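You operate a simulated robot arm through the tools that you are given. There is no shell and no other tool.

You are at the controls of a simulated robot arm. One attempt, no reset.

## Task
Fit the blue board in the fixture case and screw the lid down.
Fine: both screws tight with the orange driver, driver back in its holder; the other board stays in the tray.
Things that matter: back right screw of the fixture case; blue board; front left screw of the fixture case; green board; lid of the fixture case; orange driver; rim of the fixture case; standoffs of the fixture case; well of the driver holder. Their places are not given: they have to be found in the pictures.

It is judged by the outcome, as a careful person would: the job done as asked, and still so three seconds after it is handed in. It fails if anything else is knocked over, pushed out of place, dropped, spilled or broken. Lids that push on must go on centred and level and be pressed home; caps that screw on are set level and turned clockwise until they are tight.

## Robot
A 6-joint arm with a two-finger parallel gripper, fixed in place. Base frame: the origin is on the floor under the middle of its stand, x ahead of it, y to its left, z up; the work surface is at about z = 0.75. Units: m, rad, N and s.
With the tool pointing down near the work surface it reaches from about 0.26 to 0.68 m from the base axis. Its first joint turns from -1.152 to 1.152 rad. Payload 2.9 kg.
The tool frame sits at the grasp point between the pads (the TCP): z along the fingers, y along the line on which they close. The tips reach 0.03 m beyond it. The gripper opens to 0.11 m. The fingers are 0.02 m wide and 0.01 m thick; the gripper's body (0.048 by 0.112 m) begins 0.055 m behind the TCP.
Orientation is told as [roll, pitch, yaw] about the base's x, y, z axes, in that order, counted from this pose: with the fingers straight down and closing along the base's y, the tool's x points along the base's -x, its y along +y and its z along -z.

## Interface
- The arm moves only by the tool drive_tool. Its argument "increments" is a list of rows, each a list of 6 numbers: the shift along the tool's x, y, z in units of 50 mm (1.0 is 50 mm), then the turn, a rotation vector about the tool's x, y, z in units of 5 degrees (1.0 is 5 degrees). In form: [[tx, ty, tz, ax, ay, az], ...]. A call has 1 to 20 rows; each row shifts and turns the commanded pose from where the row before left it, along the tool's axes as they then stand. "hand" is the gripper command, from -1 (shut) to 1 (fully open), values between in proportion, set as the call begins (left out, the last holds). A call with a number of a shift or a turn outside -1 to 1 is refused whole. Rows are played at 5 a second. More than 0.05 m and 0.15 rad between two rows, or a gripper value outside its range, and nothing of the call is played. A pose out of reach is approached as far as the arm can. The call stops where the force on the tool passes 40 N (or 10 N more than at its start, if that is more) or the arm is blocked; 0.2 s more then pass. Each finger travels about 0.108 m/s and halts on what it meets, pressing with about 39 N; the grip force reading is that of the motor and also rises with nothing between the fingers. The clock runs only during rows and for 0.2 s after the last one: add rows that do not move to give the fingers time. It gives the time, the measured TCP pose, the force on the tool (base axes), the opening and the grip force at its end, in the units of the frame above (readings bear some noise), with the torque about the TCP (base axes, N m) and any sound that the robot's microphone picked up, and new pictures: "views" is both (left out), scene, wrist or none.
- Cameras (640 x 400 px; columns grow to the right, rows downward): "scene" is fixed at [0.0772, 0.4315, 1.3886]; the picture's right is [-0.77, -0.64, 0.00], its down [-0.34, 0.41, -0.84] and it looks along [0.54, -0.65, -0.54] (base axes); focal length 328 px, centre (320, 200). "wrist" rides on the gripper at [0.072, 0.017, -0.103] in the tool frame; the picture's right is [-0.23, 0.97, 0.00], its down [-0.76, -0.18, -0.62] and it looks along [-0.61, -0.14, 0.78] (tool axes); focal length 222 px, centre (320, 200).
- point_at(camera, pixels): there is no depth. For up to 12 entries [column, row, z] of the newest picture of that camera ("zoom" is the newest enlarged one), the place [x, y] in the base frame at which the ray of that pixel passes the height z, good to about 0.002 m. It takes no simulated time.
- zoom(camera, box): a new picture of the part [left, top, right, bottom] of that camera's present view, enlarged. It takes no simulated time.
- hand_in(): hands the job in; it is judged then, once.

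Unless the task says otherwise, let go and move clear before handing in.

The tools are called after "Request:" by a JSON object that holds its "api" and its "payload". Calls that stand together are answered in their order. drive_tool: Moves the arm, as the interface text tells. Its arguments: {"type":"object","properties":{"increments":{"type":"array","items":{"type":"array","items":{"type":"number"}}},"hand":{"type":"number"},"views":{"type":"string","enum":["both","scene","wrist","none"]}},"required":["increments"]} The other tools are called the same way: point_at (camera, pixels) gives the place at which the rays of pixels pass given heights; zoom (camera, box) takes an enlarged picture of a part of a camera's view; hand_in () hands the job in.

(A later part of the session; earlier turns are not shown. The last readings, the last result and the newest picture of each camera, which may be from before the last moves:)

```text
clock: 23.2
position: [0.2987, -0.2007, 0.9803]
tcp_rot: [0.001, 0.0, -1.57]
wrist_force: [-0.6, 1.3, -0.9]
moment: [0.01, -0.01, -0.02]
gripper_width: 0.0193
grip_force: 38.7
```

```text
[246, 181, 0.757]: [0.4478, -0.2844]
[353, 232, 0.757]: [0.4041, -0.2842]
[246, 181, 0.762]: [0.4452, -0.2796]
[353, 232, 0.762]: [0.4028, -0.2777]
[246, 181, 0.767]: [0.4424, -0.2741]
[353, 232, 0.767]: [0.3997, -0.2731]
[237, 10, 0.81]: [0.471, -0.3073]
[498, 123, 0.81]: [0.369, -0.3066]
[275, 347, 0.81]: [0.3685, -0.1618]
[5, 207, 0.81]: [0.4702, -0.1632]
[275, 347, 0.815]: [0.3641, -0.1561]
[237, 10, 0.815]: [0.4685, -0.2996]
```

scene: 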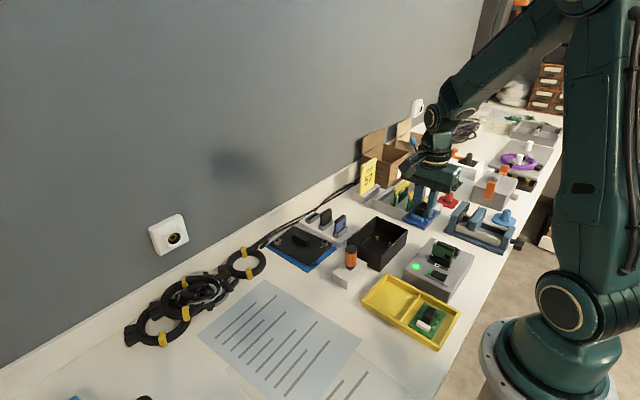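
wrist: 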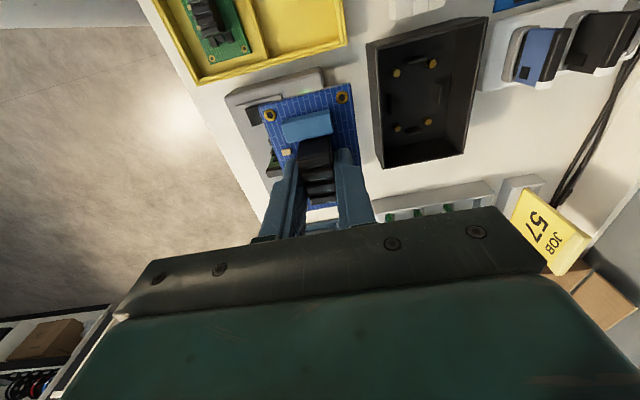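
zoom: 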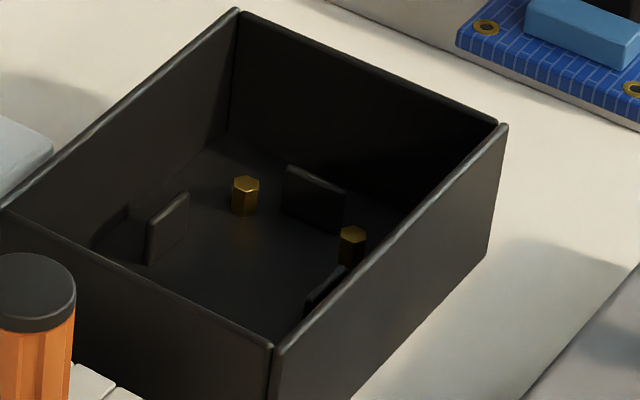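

Triangulation suggests the standoff tops are near z ≈ 0.765–0.77, but the spread is a few mm. I'll move to where the camera looks almost straight down on the standoffs, which makes x,y insensitive to height.

Request:
{"api": "drive_tool", "payload": {"increments": [[-0.1, 0.1, 0, 0, 0, 0], [-0.2, 0.18, 0, 0, 0, 0], [-0.25, 0.2, 0, 0, 0, 0], [-0.25, 0.2, 0, 0, 0, 0], [-0.25, 0.2, 0, 0, 0, 0], [-0.25, 0.2, 0, 0, 0, 0], [-0.25, 0.2, 0, 0, 0, 0], [-0.14, 0.15, 0, 0, 0, 0], [0, 0, 0, 0, 0, 0]]}}

```text
clock: 25.2
position: [0.3698, -0.2849, 0.9819]
tcp_rot: [0.001, 0.0, -1.571]
wrist_force: [0.3, -0.1, -0.1]
moment: [-0.01, 0.0, 0.01]
gripper_width: 0.0192
grip_force: 38.4
```

scene: 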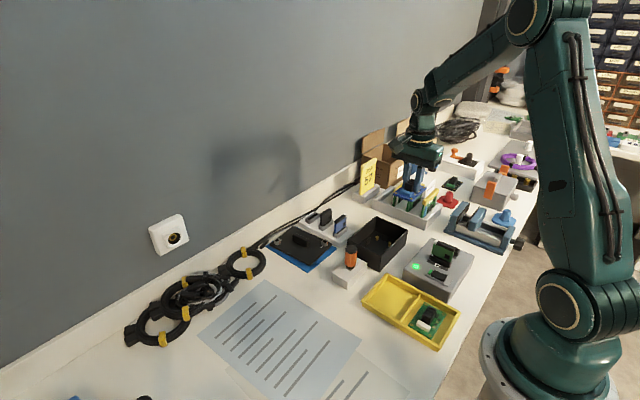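
wrist: 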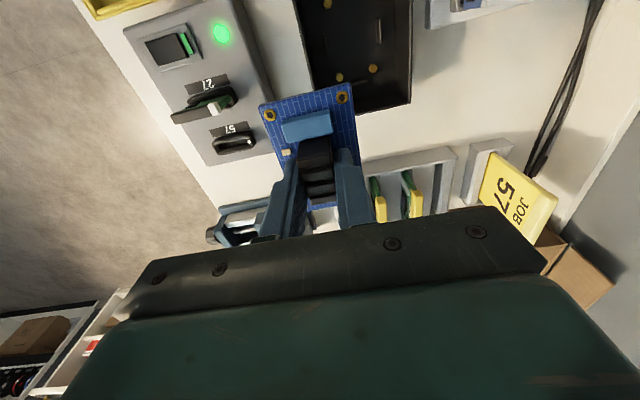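

The two rear standoffs are visible at (340,77) and (372,69), and one front standoff is cut at the top edge. I'll measure the visible ones.

Request:
{"api": "zoom", "payload": {"camera": "wrist", "box": [300, 0, 420, 110]}}

```text
3.64 times, centred on (360, 55) of wrist
```

zoom: 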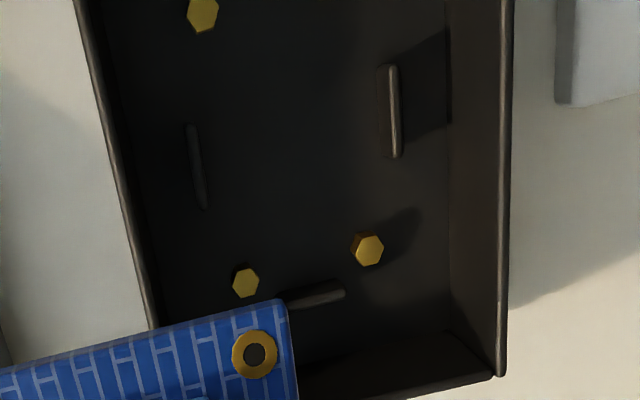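

Request:
{"api": "point_at", "payload": {"camera": "zoom", "pixels": [[246, 283, 0.765], [370, 250, 0.765], [204, 13, 0.765], [246, 283, 0.775], [370, 250, 0.775], [204, 13, 0.775], [255, 354, 0.95], [201, 165, 0.77], [396, 112, 0.77], [345, 292, 0.77], [505, 10, 0.81], [80, 10, 0.81]]}}

```text
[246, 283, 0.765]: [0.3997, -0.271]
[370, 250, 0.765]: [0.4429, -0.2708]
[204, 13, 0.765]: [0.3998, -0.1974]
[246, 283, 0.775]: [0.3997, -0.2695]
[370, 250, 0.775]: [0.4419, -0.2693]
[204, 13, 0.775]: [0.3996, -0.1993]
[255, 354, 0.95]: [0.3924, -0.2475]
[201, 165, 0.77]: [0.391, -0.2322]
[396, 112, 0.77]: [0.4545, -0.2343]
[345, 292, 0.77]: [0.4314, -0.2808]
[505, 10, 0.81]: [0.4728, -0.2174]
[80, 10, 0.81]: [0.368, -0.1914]
```

With the near-vertical view, the standoffs sit at x 0.3998/0.4429 and y -0.271/-0.1974. That puts the pattern centre at (0.421,-0.2343) with tops near 0.765. I'll move the board over it, stopping at z = 0.90.

Request:
{"api": "drive_tool", "payload": {"increments": [[0.06, 0.06, 0, 0, 0, 0], [0.14, 0.14, 0.1, 0, 0, 0], [0.2, 0.2, 0.2, 0, 0, 0], [0.2, 0.2, 0.25, 0, 0, 0], [0.2, 0.2, 0.25, 0, 0, 0], [0.14, 0.14, 0.25, 0, 0, 0], [0.062, 0.062, 0.25, 0, 0, 0], [0, 0, 0.2, 0, 0, 0], [0, 0, 0.12, 0, 0, 0], [0, 0, 0, 0, 0, 0], [0, 0, 0, 0, 0, 0]]}}

```text
clock: 27.6
position: [0.4193, -0.2358, 0.8983]
tcp_rot: [0.003, 0.001, -1.571]
wrist_force: [-0.7, 1.2, -0.2]
moment: [0.03, -0.06, 0.02]
gripper_width: 0.019
grip_force: 39.2
```

scene: 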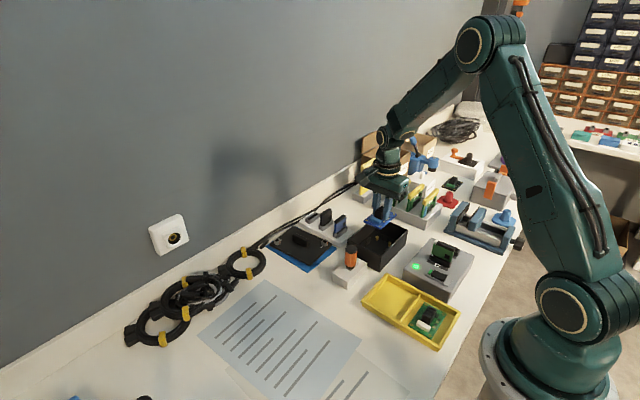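
wrist: 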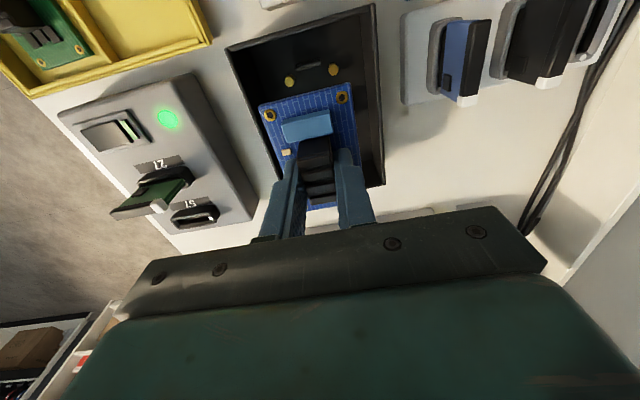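

Both front standoffs, (289,82) and (333,70), show just above the board's holes (270,115) and (342,97). I'll zoom and compare in the same picture.

Request:
{"api": "zoom", "payload": {"camera": "wrist", "box": [250, 50, 370, 140]}}

```text
4.44 times, centred on (310, 95) of wrist
```

zoom: 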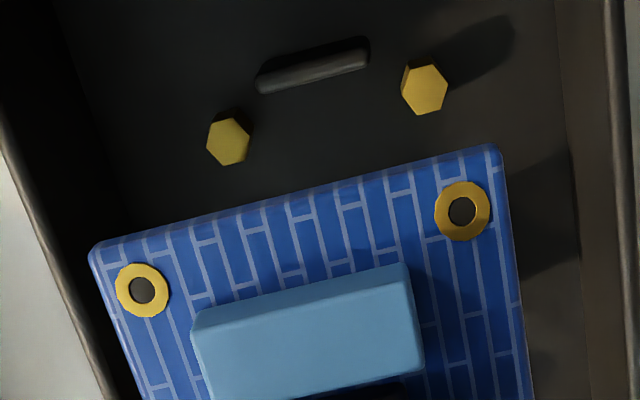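

Request:
{"api": "point_at", "payload": {"camera": "zoom", "pixels": [[229, 141, 0.765], [427, 89, 0.765], [229, 141, 0.77], [427, 89, 0.77], [142, 290, 0.867], [462, 211, 0.867], [142, 290, 0.863], [462, 211, 0.863], [315, 75, 0.772], [95, 258, 0.867], [498, 160, 0.867]]}}

```text
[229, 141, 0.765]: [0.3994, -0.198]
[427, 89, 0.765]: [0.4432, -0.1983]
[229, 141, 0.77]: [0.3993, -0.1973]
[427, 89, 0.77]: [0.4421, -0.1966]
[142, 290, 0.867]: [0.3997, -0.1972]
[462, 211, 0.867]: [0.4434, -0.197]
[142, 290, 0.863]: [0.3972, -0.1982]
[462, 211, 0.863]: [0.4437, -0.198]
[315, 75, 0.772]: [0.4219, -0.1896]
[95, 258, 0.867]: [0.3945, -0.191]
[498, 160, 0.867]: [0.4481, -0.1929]
```

The board holes (0.3997,-0.1972) and (0.4434,-0.197) match the standoffs (0.3994,-0.198) and (0.4432,-0.198) to within a millimetre. I'll lower straight to about 12 mm above seating and look again.

Request:
{"api": "drive_tool", "payload": {"increments": [[-0.008, 0, 0.1, 0, 0, 0], [0, 0, 0.2, 0, 0, 0], [0, 0, 0.25, 0, 0, 0], [0, 0, 0.25, 0, 0, 0], [0, 0, 0.25, 0, 0, 0], [0, 0, 0.25, 0, 0, 0], [0, 0, 0.2, 0, 0, 0], [0, 0, 0.15, 0, 0, 0], [0, 0, 0.07, 0, 0, 0], [0, 0, 0, 0, 0, 0], [0, 0, 0, 0, 0, 0]]}}

Request:
{"api": "zoom", "payload": {"camera": "wrist", "box": [230, 50, 390, 170]}}

Request:
{"api": "zoom", "payload": {"camera": "scene", "box": [340, 200, 430, 270]}}

```text
clock: 30.0
position: [0.4208, -0.2353, 0.8132]
tcp_rot: [0.003, 0.001, -1.571]
wrist_force: [0.1, -0.1, -0.8]
moment: [-0.01, 0.0, -0.01]
gripper_width: 0.0192
grip_force: 39.4
```

scene: 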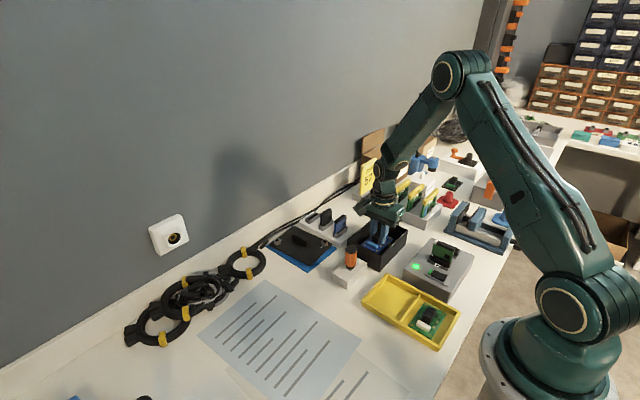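
wrist: 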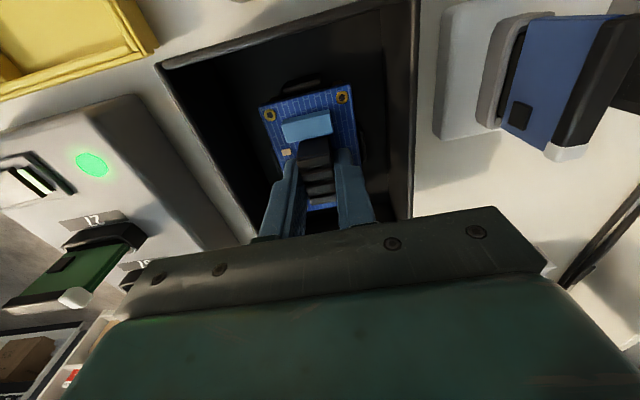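

```text
3.33 times, centred on (310, 110) of wrist
```

zoom: 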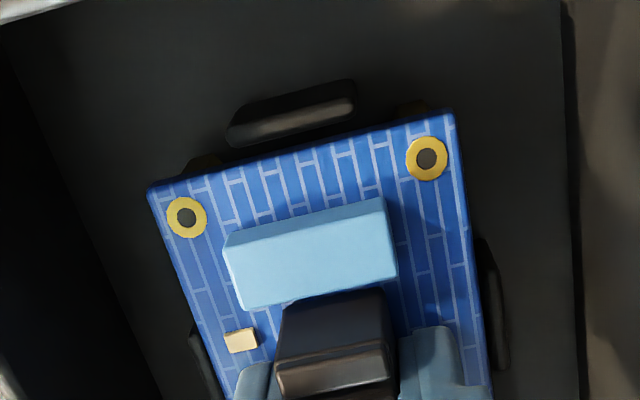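

```text
5.71 times, centred on (385, 235) of scene
```

zoom: 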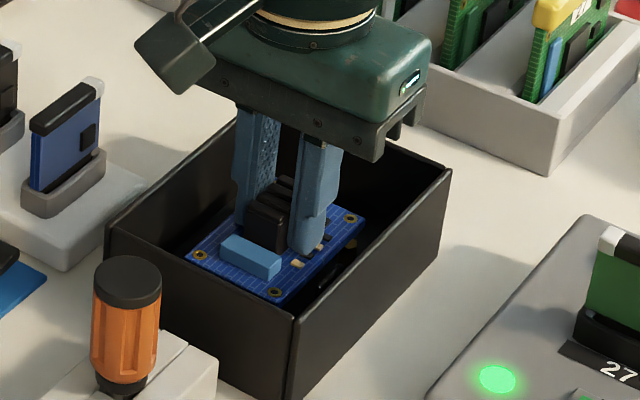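

The board sits symmetrically between the tabs seen at (195,350) and (495,310). I'll step down gently, watching the force.

Request:
{"api": "drive_tool", "payload": {"increments": [[0, 0, 0.04, 0, 0, 0], [0, 0, 0.04, 0, 0, 0], [0, 0, 0.04, 0, 0, 0], [0, 0, 0.04, 0, 0, 0], [0, 0, 0, 0, 0, 0]], "views": "none"}}

Request:
{"api": "drive_tool", "payload": {"increments": [[0, 0, 0.02, 0, 0, 0], [0, 0, 0.02, 0, 0, 0], [0, 0, 0, 0, 0, 0]], "views": "none"}}

Request:
{"api": "drive_tool", "payload": {"increments": [[0, 0, 0.02, 0, 0, 0], [0, 0, 0, 0, 0, 0]], "views": "wrist"}}

```text
clock: 31.2
position: [0.4206, -0.2348, 0.8045]
tcp_rot: [0.001, 0.001, -1.57]
wrist_force: [-0.1, 0.2, -0.4]
moment: [0.02, 0.02, 0.01]
gripper_width: 0.0192
grip_force: 38.7
```

```text
clock: 32.0
position: [0.4203, -0.2345, 0.8041]
tcp_rot: [0.002, 0.0, -1.57]
wrist_force: [-3.3, 1.9, 11.9]
moment: [0.19, 0.19, 0.01]
gripper_width: 0.0193
grip_force: 38.9
```

```text
clock: 32.6
position: [0.4196, -0.2353, 0.8031]
tcp_rot: [0.003, -0.001, -1.57]
wrist_force: [-8.5, 4.4, 33.7]
moment: [0.41, 0.3, 0.0]
gripper_width: 0.0193
grip_force: 38.6
```

wrist: 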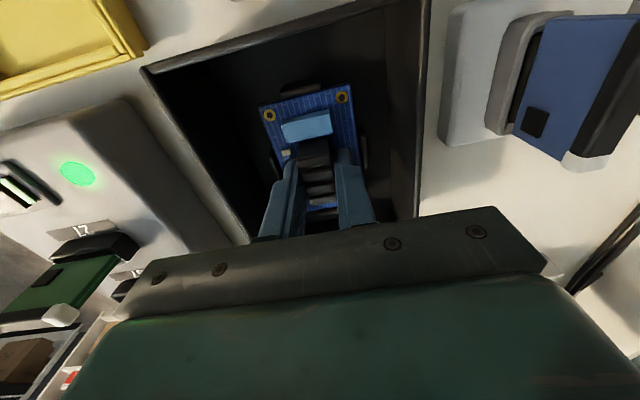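

Contact began near z = 0.804 with 34 N and a small lateral push of (-8.5,+4.4) N. I'll zoom to see whether the board is on the standoffs or caught on a tab.

Request:
{"api": "zoom", "payload": {"camera": "wrist", "box": [240, 70, 380, 220]}}

Request:
{"api": "zoom", "payload": {"camera": "scene", "box": [355, 215, 415, 265]}}

```text
2.67 times, centred on (310, 145) of wrist
```

zoom: 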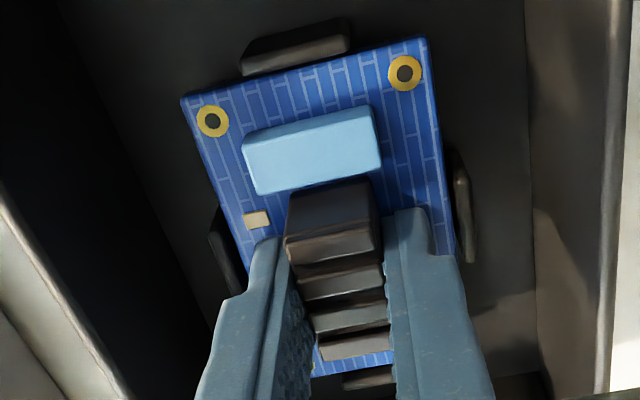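

```text
8.00 times, centred on (385, 240) of scene
```

zoom: 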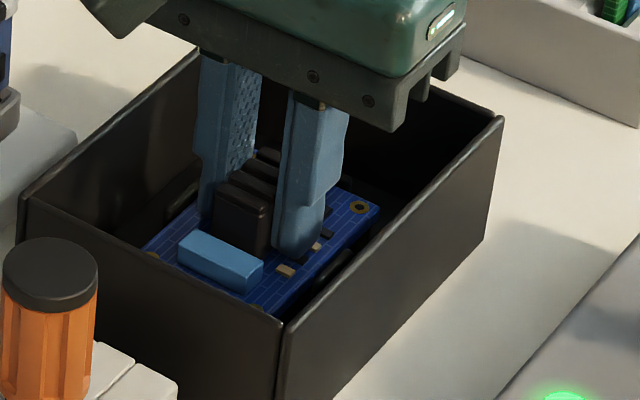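

I'll measure the hole and tab positions in this picture.

Request:
{"api": "zoom", "payload": {"camera": "wrist", "box": [255, 75, 375, 165]}}

```text
4.44 times, centred on (315, 120) of wrist
```

zoom: 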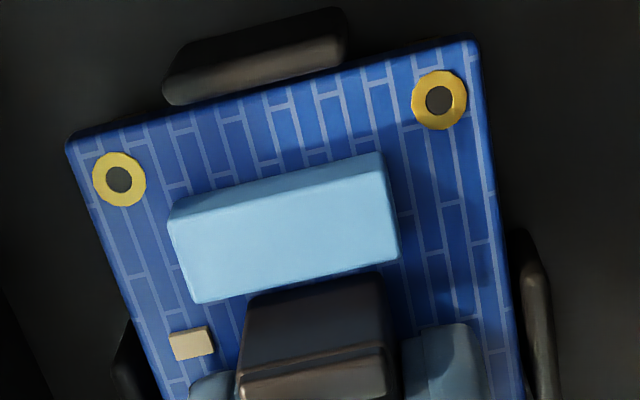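

Request:
{"api": "point_at", "payload": {"camera": "zoom", "pixels": [[119, 179, 0.772], [439, 99, 0.772], [257, 84, 0.772], [257, 96, 0.772], [548, 320, 0.772], [524, 260, 0.772], [497, 220, 0.772], [95, 215, 0.772], [133, 335, 0.772], [145, 345, 0.772]]}}

```text
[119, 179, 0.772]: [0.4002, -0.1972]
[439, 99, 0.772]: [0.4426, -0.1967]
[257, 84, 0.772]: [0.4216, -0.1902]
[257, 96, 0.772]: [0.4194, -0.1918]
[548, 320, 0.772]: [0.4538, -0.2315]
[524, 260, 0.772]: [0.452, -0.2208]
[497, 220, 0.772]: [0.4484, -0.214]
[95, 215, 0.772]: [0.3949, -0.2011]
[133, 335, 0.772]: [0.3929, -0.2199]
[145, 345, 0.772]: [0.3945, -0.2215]
```

The board's holes centre on (0.4214,-0.2337), within a millimetre of the standoffs, and the contact height fits the board resting on them. I'll ease the pressure by 1 mm and open the fingers.

Request:
{"api": "drive_tool", "payload": {"increments": [[0, 0, -0.02, 0, 0, 0], [0, 0, 0, 0, 0, 0]], "views": "none"}}

Request:
{"api": "drive_tool", "payload": {"increments": [[0, 0, 0, 0, 0, 0], [0, 0, 0, 0, 0, 0], [0, 0, 0, 0, 0, 0]], "hand": -0.27}}

Request:
{"api": "zoom", "payload": {"camera": "wrist", "box": [240, 70, 380, 220]}}

Request:
{"api": "zoom", "payload": {"camera": "scene", "box": [355, 215, 415, 265]}}

```text
clock: 33.2
position: [0.4202, -0.2343, 0.804]
tcp_rot: [0.002, -0.002, -1.57]
wrist_force: [-3.0, 0.5, 23.4]
moment: [0.14, 0.17, 0.0]
gripper_width: 0.0195
grip_force: 39.6
```

```text
clock: 34.0
position: [0.4197, -0.2358, 0.8028]
tcp_rot: [0.0, -0.001, -1.57]
wrist_force: [2.7, -0.2, 10.0]
moment: [-0.03, 0.05, 0.0]
gripper_width: 0.0394
grip_force: 0.2
```

scene: 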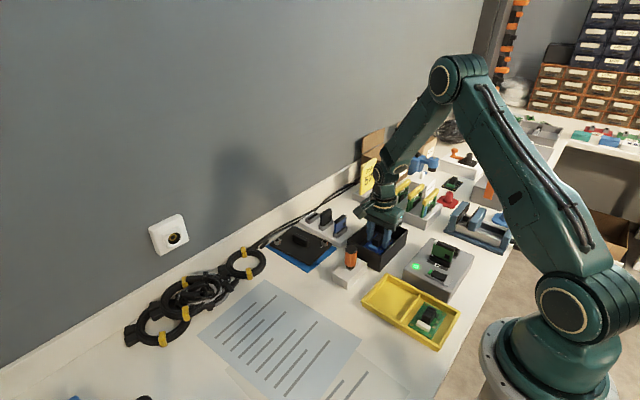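
wrist: 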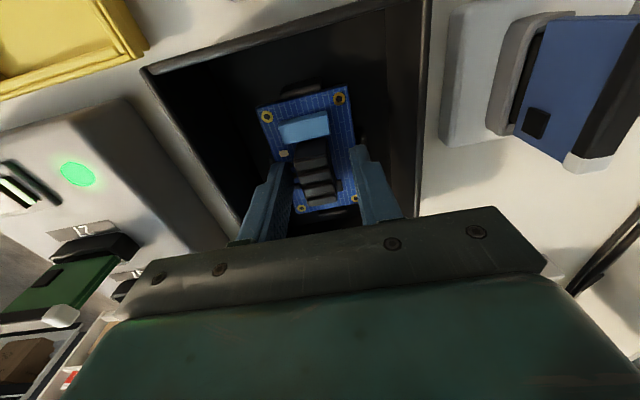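

```text
2.67 times, centred on (310, 145) of wrist
```

zoom: 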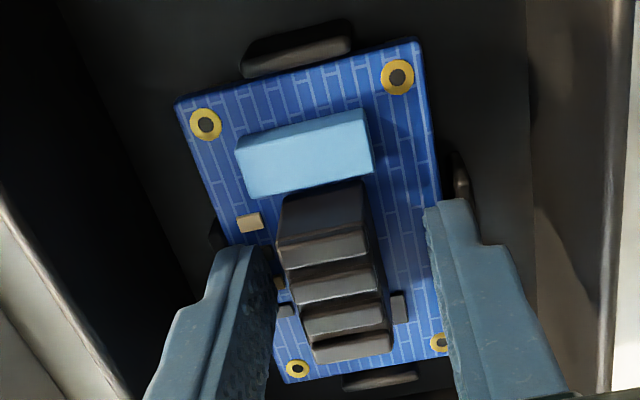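

```text
8.00 times, centred on (385, 240) of scene
```

zoom: 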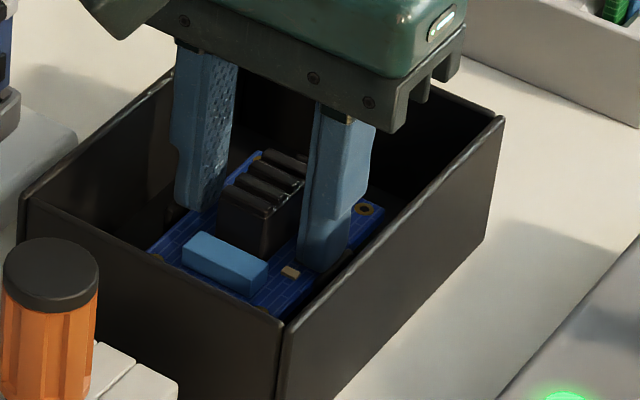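

The fingers are open and the board stayed. The tool reads 10 N upward, so a tip is touching something; I'll rise straight up slowly and measure.

Request:
{"api": "drive_tool", "payload": {"increments": [[0, 0, -0.04, 0, 0, 0], [0, 0, -0.06, 0, 0, 0], [0, 0, -0.1, 0, 0, 0], [0, 0, -0.2, 0, 0, 0], [0, 0, -0.3, 0, 0, 0], [0, 0, -0.4, 0, 0, 0], [0, 0, -0.5, 0, 0, 0], [0, 0, -0.4, 0, 0, 0], [0, 0, 0, 0, 0, 0]]}}

Request:
{"api": "zoom", "payload": {"camera": "wrist", "box": [240, 30, 400, 170]}}

Request:
{"api": "zoom", "payload": {"camera": "scene", "box": [355, 215, 415, 265]}}

```text
clock: 36.0
position: [0.4198, -0.2351, 0.9036]
tcp_rot: [0.001, -0.001, -1.57]
wrist_force: [-0.8, 0.7, 0.3]
moment: [-0.01, -0.02, -0.01]
gripper_width: 0.04
grip_force: 0.0
```

scene: 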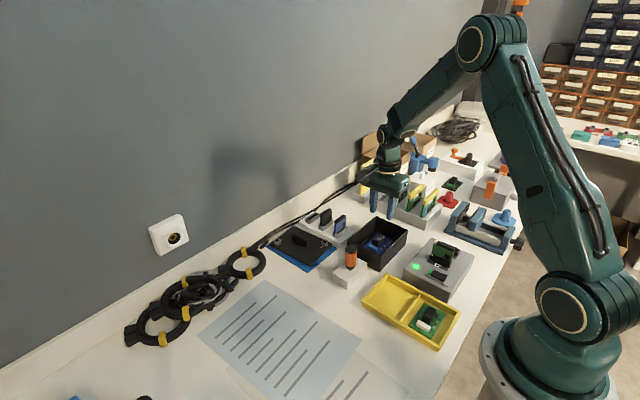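
wrist: 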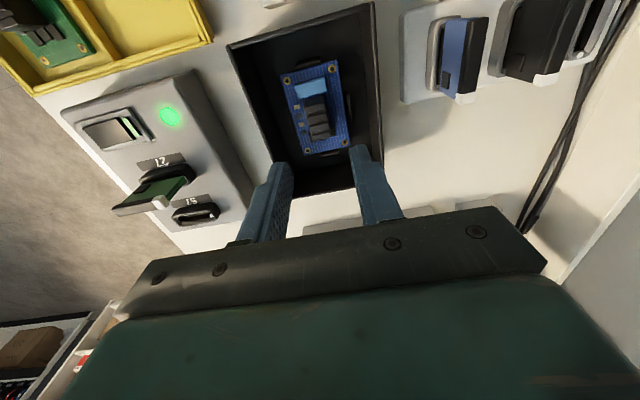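

```text
2.86 times, centred on (320, 100) of wrist
```

zoom: 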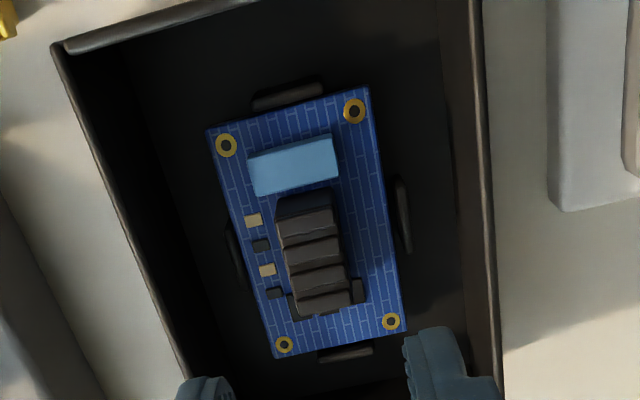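

```text
8.00 times, centred on (385, 240) of scene
```

zoom: 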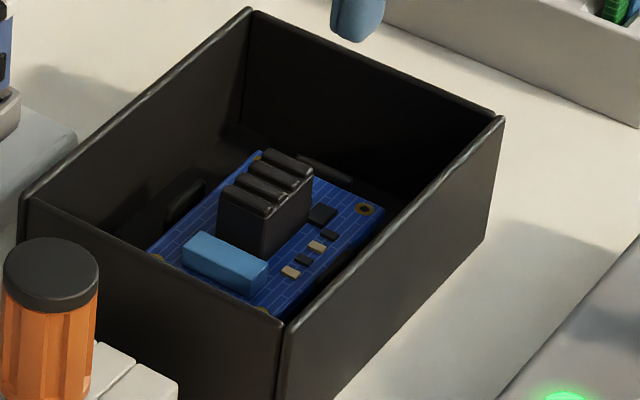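

The board rests level in the case. I'll measure its holes from this pose, which matches where I measured the standoffs.

Request:
{"api": "zoom", "payload": {"camera": "wrist", "box": [275, 50, 365, 170]}}

```text
3.33 times, centred on (320, 110) of wrist
```

zoom: 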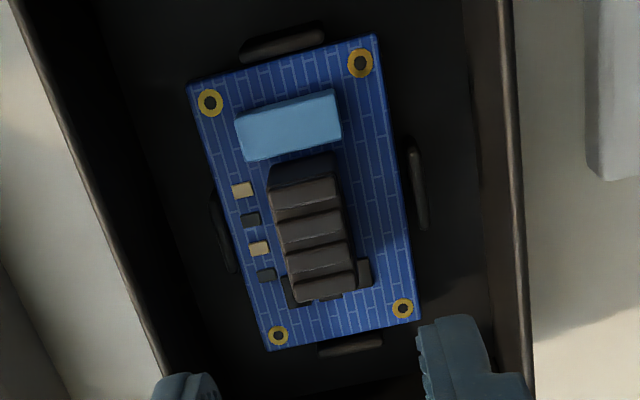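

Request:
{"api": "point_at", "payload": {"camera": "zoom", "pixels": [[210, 103, 0.768], [360, 64, 0.768], [403, 309, 0.768], [278, 336, 0.768], [210, 103, 0.772], [360, 64, 0.772], [403, 309, 0.772], [278, 336, 0.772], [188, 86, 0.77], [377, 36, 0.77], [420, 320, 0.77], [267, 350, 0.77]]}}

```text
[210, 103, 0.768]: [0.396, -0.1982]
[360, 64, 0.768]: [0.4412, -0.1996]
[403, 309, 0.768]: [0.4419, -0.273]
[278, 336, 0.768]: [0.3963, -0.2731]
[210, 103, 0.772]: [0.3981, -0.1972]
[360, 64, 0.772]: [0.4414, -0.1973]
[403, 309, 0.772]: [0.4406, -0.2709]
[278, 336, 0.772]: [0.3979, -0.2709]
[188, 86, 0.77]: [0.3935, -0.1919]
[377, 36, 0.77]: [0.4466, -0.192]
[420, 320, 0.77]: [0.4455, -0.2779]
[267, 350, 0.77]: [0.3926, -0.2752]
```

The board centre is about (0.4195,-0.234), so it slid roughly 1.5 mm in -x on release, when the wide-open fingers touched a tab. I'll re-centre it with a smaller opening (0.03 m) and no downward load.

Request:
{"api": "drive_tool", "payload": {"increments": [[0, 0, 0.3, 0, 0, 0], [0, 0, 0.4, 0, 0, 0], [0, 0, 0.4, 0, 0, 0], [0, 0, 0.35, 0, 0, 0], [0, 0, 0.25, 0, 0, 0], [0, 0, 0.15, 0, 0, 0], [0, 0, 0.06, 0, 0, 0], [0, 0, 0, 0, 0, 0], [0, 0, 0, 0, 0, 0]], "hand": -0.45}}

Request:
{"api": "zoom", "payload": {"camera": "wrist", "box": [240, 70, 380, 220]}}

```text
clock: 38.0
position: [0.4212, -0.2346, 0.8076]
tcp_rot: [0.002, -0.001, -1.571]
wrist_force: [0.2, 1.3, -0.5]
moment: [-0.03, 0.02, -0.06]
gripper_width: 0.0305
grip_force: 0.0
```

scene: 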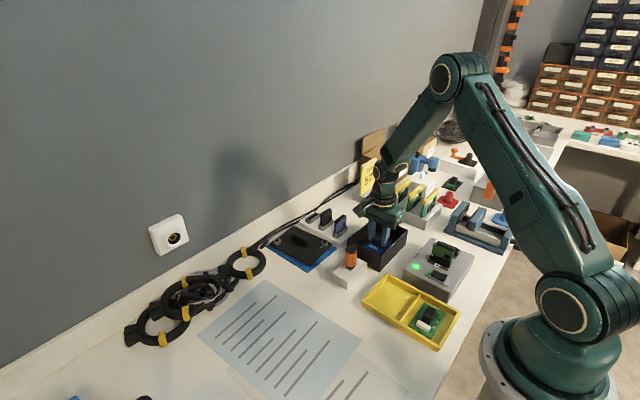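
wrist: 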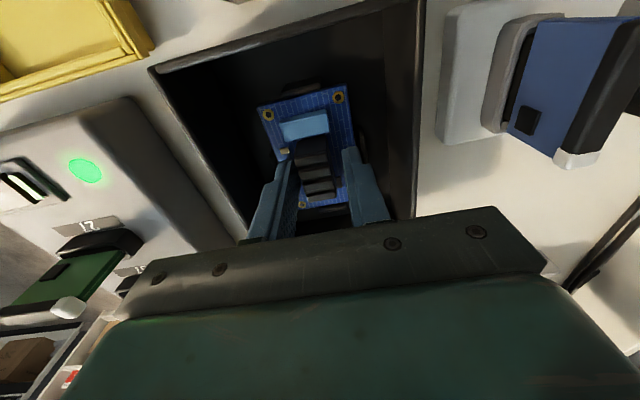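

```text
2.67 times, centred on (310, 145) of wrist
```

zoom: 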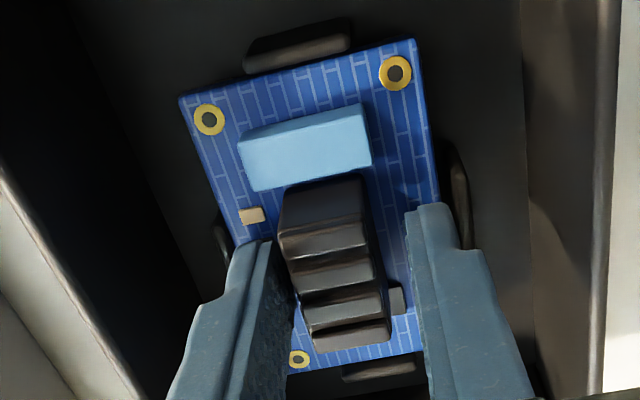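

The block sits closer to the left finger, which confirms the small offset. I'll close to just the block's width so the fingers nudge it to the centre, then reopen.

Request:
{"api": "drive_tool", "payload": {"increments": [[0, 0, 0, 0, 0, 0], [0, 0, 0, 0, 0, 0], [0, 0, 0, 0, 0, 0]], "hand": -0.65, "views": "none"}}

Request:
{"api": "drive_tool", "payload": {"increments": [[0, 0, 0, 0, 0, 0], [0, 0, 0, 0, 0, 0], [0, 0, 0, 0, 0, 0]], "hand": -0.45, "views": "none"}}

Request:
{"api": "drive_tool", "payload": {"increments": [[0, 0, -0.04, 0, 0, 0], [0, 0, -0.1, 0, 0, 0], [0, 0, -0.2, 0, 0, 0], [0, 0, -0.3, 0, 0, 0], [0, 0, -0.4, 0, 0, 0], [0, 0, -0.5, 0, 0, 0], [0, 0, -0.4, 0, 0, 0], [0, 0, 0, 0, 0, 0]]}}

Request:
{"api": "zoom", "payload": {"camera": "wrist", "box": [275, 50, 365, 170]}}

```text
clock: 38.8
position: [0.4215, -0.2358, 0.8076]
tcp_rot: [0.002, 0.002, -1.571]
wrist_force: [0.5, -0.8, 0.0]
moment: [-0.04, 0.02, 0.0]
gripper_width: 0.0198
grip_force: 1.2
```

```text
clock: 39.6
position: [0.4196, -0.2351, 0.8079]
tcp_rot: [0.003, -0.002, -1.573]
wrist_force: [0.0, 0.2, 0.1]
moment: [0.01, -0.02, -0.01]
gripper_width: 0.0299
grip_force: 0.0
```

```text
clock: 41.4
position: [0.4206, -0.2367, 0.9043]
tcp_rot: [0.002, 0.0, -1.57]
wrist_force: [0.5, 0.4, -0.4]
moment: [-0.04, 0.0, 0.05]
gripper_width: 0.0303
grip_force: 0.1
```

scene: 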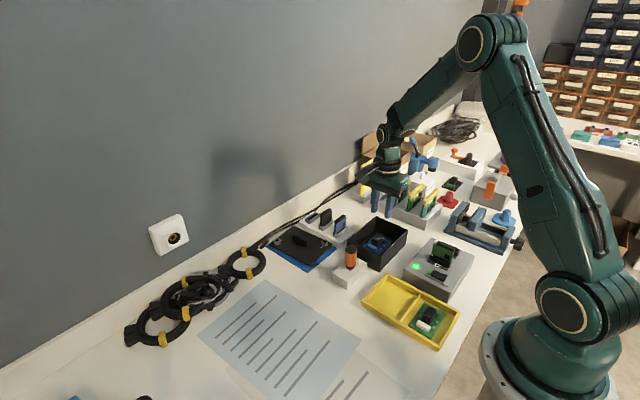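
wrist: 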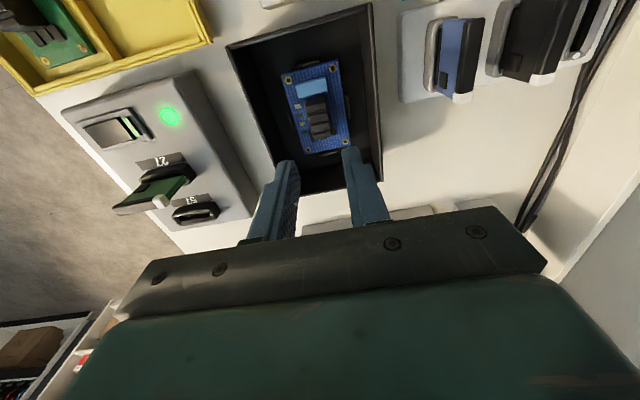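

```text
3.33 times, centred on (320, 110) of wrist
```

zoom: 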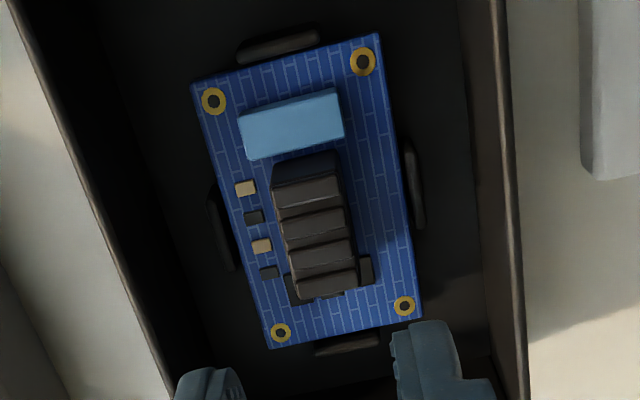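

Request:
{"api": "point_at", "payload": {"camera": "zoom", "pixels": [[213, 101, 0.772], [363, 62, 0.772], [404, 306, 0.772], [280, 333, 0.772], [412, 180, 0.772], [221, 228, 0.772], [280, 45, 0.772], [347, 345, 0.772]]}}

```text
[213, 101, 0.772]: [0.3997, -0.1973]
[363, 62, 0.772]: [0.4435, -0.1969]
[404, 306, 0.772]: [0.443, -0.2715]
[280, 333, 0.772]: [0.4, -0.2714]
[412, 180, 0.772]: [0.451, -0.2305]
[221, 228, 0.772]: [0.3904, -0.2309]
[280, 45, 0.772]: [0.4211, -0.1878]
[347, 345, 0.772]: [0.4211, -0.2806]
```

The board is now centred at (0.4215,-0.2343), right on the standoff pattern. Next is the lid: I'll rise, move toward it and turn the tool back to yaw 0, so the fingers close across its handle.

Request:
{"api": "drive_tool", "payload": {"increments": [[0, 0, -0.5, 0, 0, 0], [0.3, 0.2, -0.5, 0, 0, 0], [0.6, 0.5, -0.3, 0, 0, 0], [0.6, 0.5, -0.3, 0, 0, 0], [0.6, 0.5, -0.3, 0, 0, 0], [0.6, 0.5, 0, 0, 0, 0], [0, 0, 0, 0, 0, 0]], "views": "none", "hand": -0.2}}

Request:
{"api": "drive_tool", "payload": {"increments": [[0, 0, 0, 0, 0, -1], [0, 0, 0, 0, 0, -1], [0, 0, 0, 0, 0, -1], [0, 0, 0, 0, 0, -1], [0, 0, 0, 0, 0, -1], [0, 0, 0, 0, 0, -1], [0, 0, 0, 0, 0, -1], [0, 0, 0, 0, 0, -1], [0, 0, 0, 0, 0, -1], [0, 0, 0, 0, 0, -1], [0, 0, 0, 0, 0, -1], [0, 0, 0, 0, 0, -1], [0, 0, 0, 0, 0, -1], [0, 0, 0, 0, 0, -1], [0, 0, 0, 0, 0, -1], [0, 0, 0, 0, 0, -1], [0, 0, 0, 0, 0, -1], [0, 0, 0, 0, 0, -1], [0, 0, 0, 0, 0, 0]]}}

Request:
{"api": "zoom", "payload": {"camera": "wrist", "box": [220, 0, 420, 170]}}

```text
clock: 43.0
position: [0.5296, -0.1018, 1.002]
tcp_rot: [0.001, 0.002, -1.57]
wrist_force: [-0.1, 0.5, 0.5]
moment: [0.03, 0.0, 0.0]
gripper_width: 0.0439
grip_force: 0.1
```

```text
clock: 47.0
position: [0.5297, -0.1007, 0.9994]
tcp_rot: [0.001, -0.003, 0.002]
wrist_force: [-0.5, -1.5, 0.4]
moment: [0.01, -0.01, -0.03]
gripper_width: 0.0439
grip_force: 0.0
```

scene: 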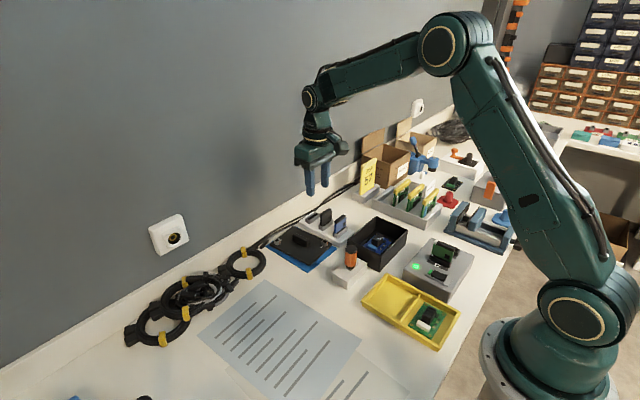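
wrist: 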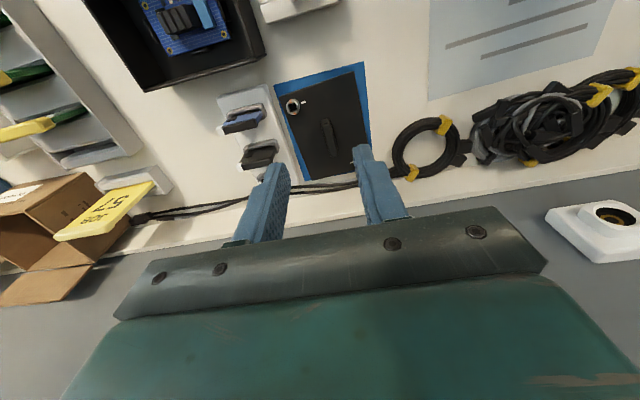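

```text
2.35 times, centred on (320, 85) of wrist
```

zoom: 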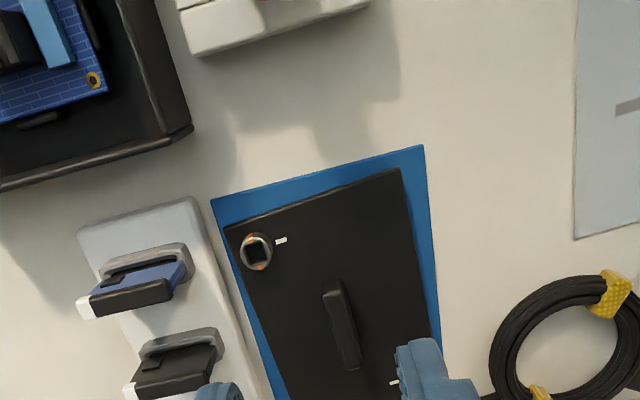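

The lid's handle is at (328,138), but its far edge is hidden by the fingers. I'll move over the lid to see all of it.

Request:
{"api": "drive_tool", "payload": {"increments": [[-0.5, 0, 0.35, 0, 0, 0], [-0.5, 0, 0.35, 0, 0, 0], [-0.4, 0, 0.3, 0, 0, 0], [0, 0, 0, 0, 0, 0]], "views": "wrist"}}

Request:
{"api": "zoom", "payload": {"camera": "wrist", "box": [230, 0, 420, 170]}}

```text
clock: 48.0
position: [0.6005, -0.1014, 0.9489]
tcp_rot: [0.001, -0.002, 0.0]
wrist_force: [-0.5, 0.0, -0.5]
moment: [-0.01, -0.04, 0.05]
gripper_width: 0.0438
grip_force: 0.0
```

wrist: 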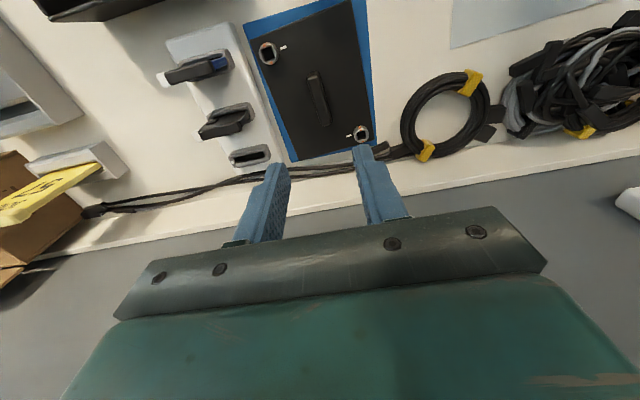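

```text
2.35 times, centred on (325, 85) of wrist
```

zoom: 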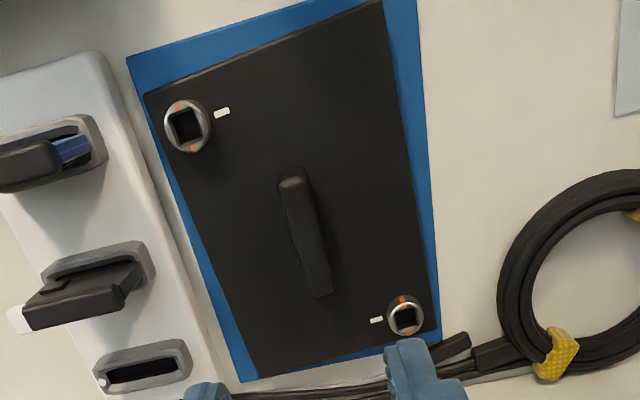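

The whole lid is visible: corners at (146,95), (381,0), (440,328) and (260,378), the handle from (290,175) to (322,292), and screws at (187,125) and (405,316). I'll project these.

Request:
{"api": "point_at", "payload": {"camera": "zoom", "pixels": [[146, 95, 0.76], [381, 2, 0.76], [440, 328, 0.76], [260, 378, 0.76], [292, 175, 0.78], [322, 292, 0.78], [187, 126, 0.77], [405, 317, 0.77], [278, 186, 0.78], [306, 180, 0.78], [311, 296, 0.78], [332, 290, 0.78]]}}

Request:
{"api": "zoom", "payload": {"camera": "scene", "box": [262, 220, 345, 275]}}

Request:
{"api": "point_at", "payload": {"camera": "zoom", "pixels": [[75, 188, 0.76], [250, 42, 0.76], [530, 178, 0.76], [368, 332, 0.76], [126, 145, 0.77], [475, 155, 0.77], [300, 135, 0.78], [240, 100, 0.78], [355, 150, 0.78]]}}

```text
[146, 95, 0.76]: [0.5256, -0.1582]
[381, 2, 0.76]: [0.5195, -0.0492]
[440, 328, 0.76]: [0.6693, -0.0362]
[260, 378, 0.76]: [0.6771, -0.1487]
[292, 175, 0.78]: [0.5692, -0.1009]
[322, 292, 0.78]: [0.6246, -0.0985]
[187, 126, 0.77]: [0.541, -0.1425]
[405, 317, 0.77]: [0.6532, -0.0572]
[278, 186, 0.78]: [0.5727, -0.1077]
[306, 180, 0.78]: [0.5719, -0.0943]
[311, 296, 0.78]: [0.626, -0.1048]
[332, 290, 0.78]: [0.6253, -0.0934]
```

```text
7.27 times, centred on (304, 248) of scene
```

zoom: 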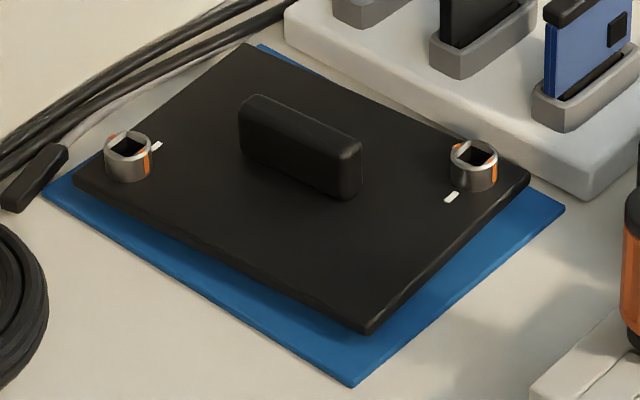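

```text
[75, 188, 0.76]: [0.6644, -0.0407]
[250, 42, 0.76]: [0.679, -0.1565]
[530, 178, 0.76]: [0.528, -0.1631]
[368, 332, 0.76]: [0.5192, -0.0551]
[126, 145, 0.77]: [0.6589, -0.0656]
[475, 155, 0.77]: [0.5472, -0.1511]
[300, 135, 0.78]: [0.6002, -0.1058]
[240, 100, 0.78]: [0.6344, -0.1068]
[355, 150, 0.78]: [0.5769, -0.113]
```

The lid is turned about +4.3° (its long edges rise by ≈0.011 m over 0.15 m). Its centre and handle are near (0.597,-0.099). I'll rotate to match and lower to z ≈ 0.83 above the handle.

Request:
{"api": "drive_tool", "payload": {"increments": [[0.07, 0.044, 0.2, 0, 0, -0.86], [0, 0, 0.5, 0, 0, 0], [0, 0, 0.6, 0, 0, 0], [0, 0, 0.5, 0, 0, 0], [0, 0, 0.4, 0, 0, 0], [0, 0, 0.18, 0, 0, 0], [0, 0, 0, 0, 0, 0]]}}

Request:
{"api": "zoom", "payload": {"camera": "wrist", "box": [230, 60, 410, 210]}}

```text
clock: 49.6
position: [0.5959, -0.0991, 0.8306]
tcp_rot: [-0.001, -0.002, 0.076]
wrist_force: [0.1, -1.1, 0.5]
moment: [-0.03, 0.02, 0.0]
gripper_width: 0.0439
grip_force: 0.1
```

scene: 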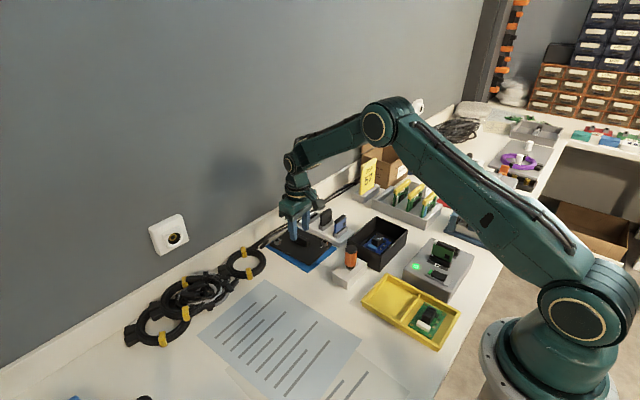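
wrist: 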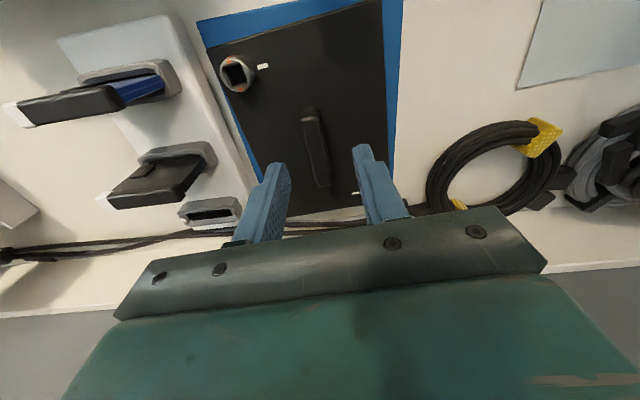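

```text
2.67 times, centred on (320, 135) of wrist
```

zoom: 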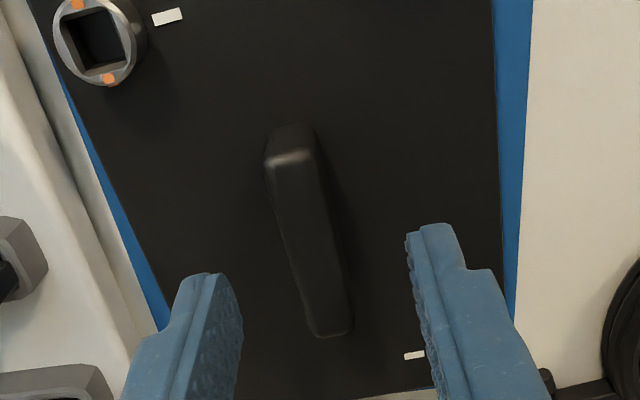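

Request:
{"api": "point_at", "payload": {"camera": "zoom", "pixels": [[292, 162, 0.782], [331, 332, 0.782], [268, 165, 0.782], [316, 158, 0.782], [312, 334, 0.782], [352, 328, 0.782], [288, 245, 0.782], [335, 238, 0.782], [95, 42, 0.772]]}}

```text
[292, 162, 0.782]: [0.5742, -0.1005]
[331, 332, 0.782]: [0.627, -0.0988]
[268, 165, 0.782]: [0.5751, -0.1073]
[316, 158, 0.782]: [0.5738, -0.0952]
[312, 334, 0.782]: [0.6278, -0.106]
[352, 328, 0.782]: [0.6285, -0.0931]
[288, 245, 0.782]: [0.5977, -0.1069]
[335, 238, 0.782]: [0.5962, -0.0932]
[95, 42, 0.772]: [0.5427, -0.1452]
```

The handle is centred near (0.599,-0.0998). I'll adjust and descend to z = 0.80, then feel for the lid surface in 1 mm steps.

Request:
{"api": "drive_tool", "payload": {"increments": [[-0.06, -0.014, 0.2, 0, 0, 0], [0, 0, 0.2, 0, 0, 0], [0, 0, 0.15, 0, 0, 0], [0, 0, 0.07, 0, 0, 0], [0, 0, 0, 0, 0, 0]], "views": "wrist"}}

Request:
{"api": "drive_tool", "payload": {"increments": [[0, 0, 0.03, 0, 0, 0], [0, 0, 0.03, 0, 0, 0], [0, 0, 0, 0, 0, 0]], "views": "none"}}

Request:
{"api": "drive_tool", "payload": {"increments": [[0, 0, 0.03, 0, 0, 0], [0, 0, 0.03, 0, 0, 0], [0, 0, 0, 0, 0, 0]], "views": "none"}}

```text
clock: 50.8
position: [0.5986, -0.0996, 0.8001]
tcp_rot: [-0.001, -0.002, 0.074]
wrist_force: [0.5, 0.3, 0.0]
moment: [0.0, -0.01, -0.02]
gripper_width: 0.0439
grip_force: 0.0
```

wrist: 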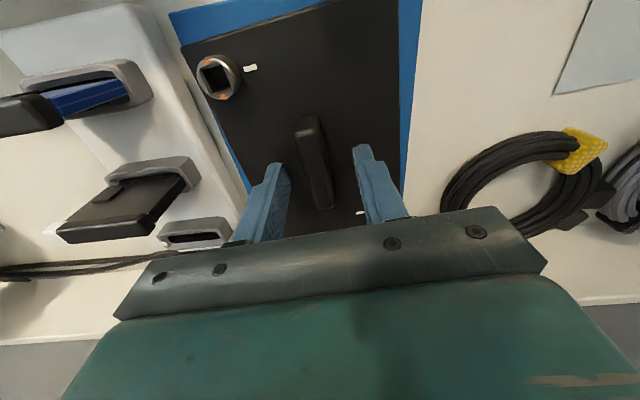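

```text
clock: 51.6
position: [0.6, -0.0989, 0.7971]
tcp_rot: [0.0, -0.002, 0.076]
wrist_force: [-0.3, -0.5, 0.2]
moment: [0.0, 0.01, 0.02]
gripper_width: 0.0442
grip_force: 0.1
```

```text
clock: 52.4
position: [0.6002, -0.0988, 0.7964]
tcp_rot: [0.0, -0.004, 0.075]
wrist_force: [-14.0, 2.3, 33.6]
moment: [0.12, 0.54, 0.02]
gripper_width: 0.0441
grip_force: 0.1
```

The tips touched the lid at z ≈ 0.7665. I'll back off about 2 mm above the surface and close on the handle.

Request:
{"api": "drive_tool", "payload": {"increments": [[0, 0, -0.08, 0, 0, 0], [0, 0, 0, 0, 0, 0]], "views": "none"}}

Request:
{"api": "drive_tool", "payload": {"increments": [[0, 0, 0, 0, 0, 0], [0, 0, 0, 0, 0, 0], [0, 0, 0, 0, 0, 0], [0, 0, 0, 0, 0, 0], [0, 0, 0, 0, 0, 0]], "hand": -1}}

```text
clock: 53.0
position: [0.5995, -0.0992, 0.7966]
tcp_rot: [0.0, -0.001, 0.076]
wrist_force: [2.6, -0.8, 4.4]
moment: [0.1, 0.02, -0.05]
gripper_width: 0.0438
grip_force: 0.1
```

```text
clock: 54.2
position: [0.5997, -0.0985, 0.7979]
tcp_rot: [0.001, -0.003, 0.075]
wrist_force: [-0.6, 0.5, 0.3]
moment: [-0.02, -0.02, -0.01]
gripper_width: 0.0133
grip_force: 38.4
```

scene: 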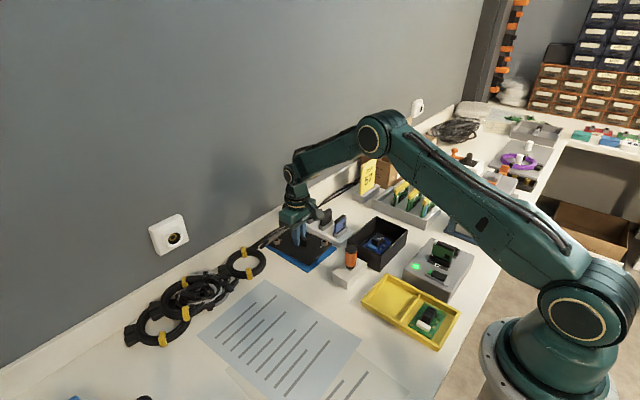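
wrist: 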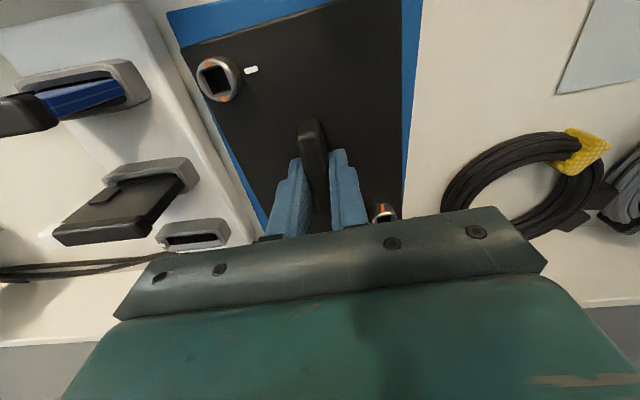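

Gripped the handle at 0.0133 m. I'll lift slowly and check the hold and balance.

Request:
{"api": "drive_tool", "payload": {"increments": [[0, 0, -0.03, 0, 0, 0], [0, 0, -0.05, 0, 0, 0], [0, 0, -0.08, 0, 0, 0], [0, 0, -0.1, 0, 0, 0], [0, 0, -0.1, 0, 0, 0], [0, 0, -0.04, 0, 0, 0], [0, 0, 0, 0, 0, 0]]}}

Request:
{"api": "zoom", "payload": {"camera": "scene", "box": [250, 190, 370, 280]}}

```text
clock: 55.8
position: [0.5996, -0.0985, 0.8184]
tcp_rot: [0.002, -0.002, 0.075]
wrist_force: [-0.4, 1.1, -1.0]
moment: [-0.01, -0.01, -0.03]
gripper_width: 0.0133
grip_force: 38.6
```

scene: 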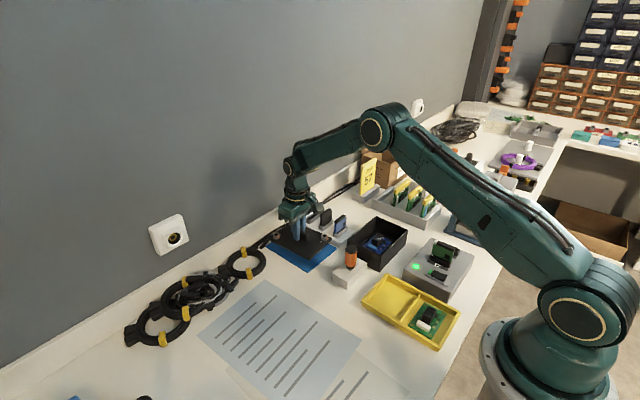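
wrist: 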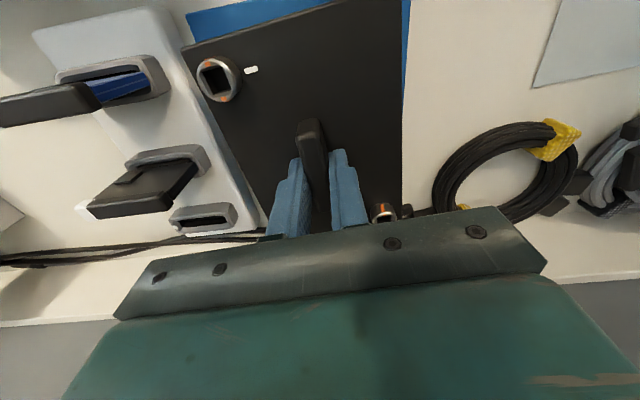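

```text
4.44 times, centred on (310, 235) of scene
```

zoom: 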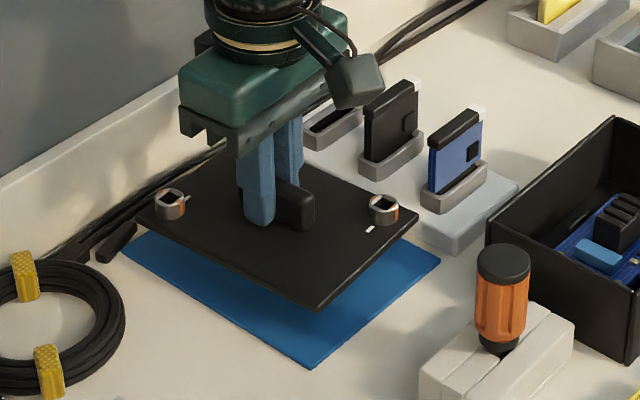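

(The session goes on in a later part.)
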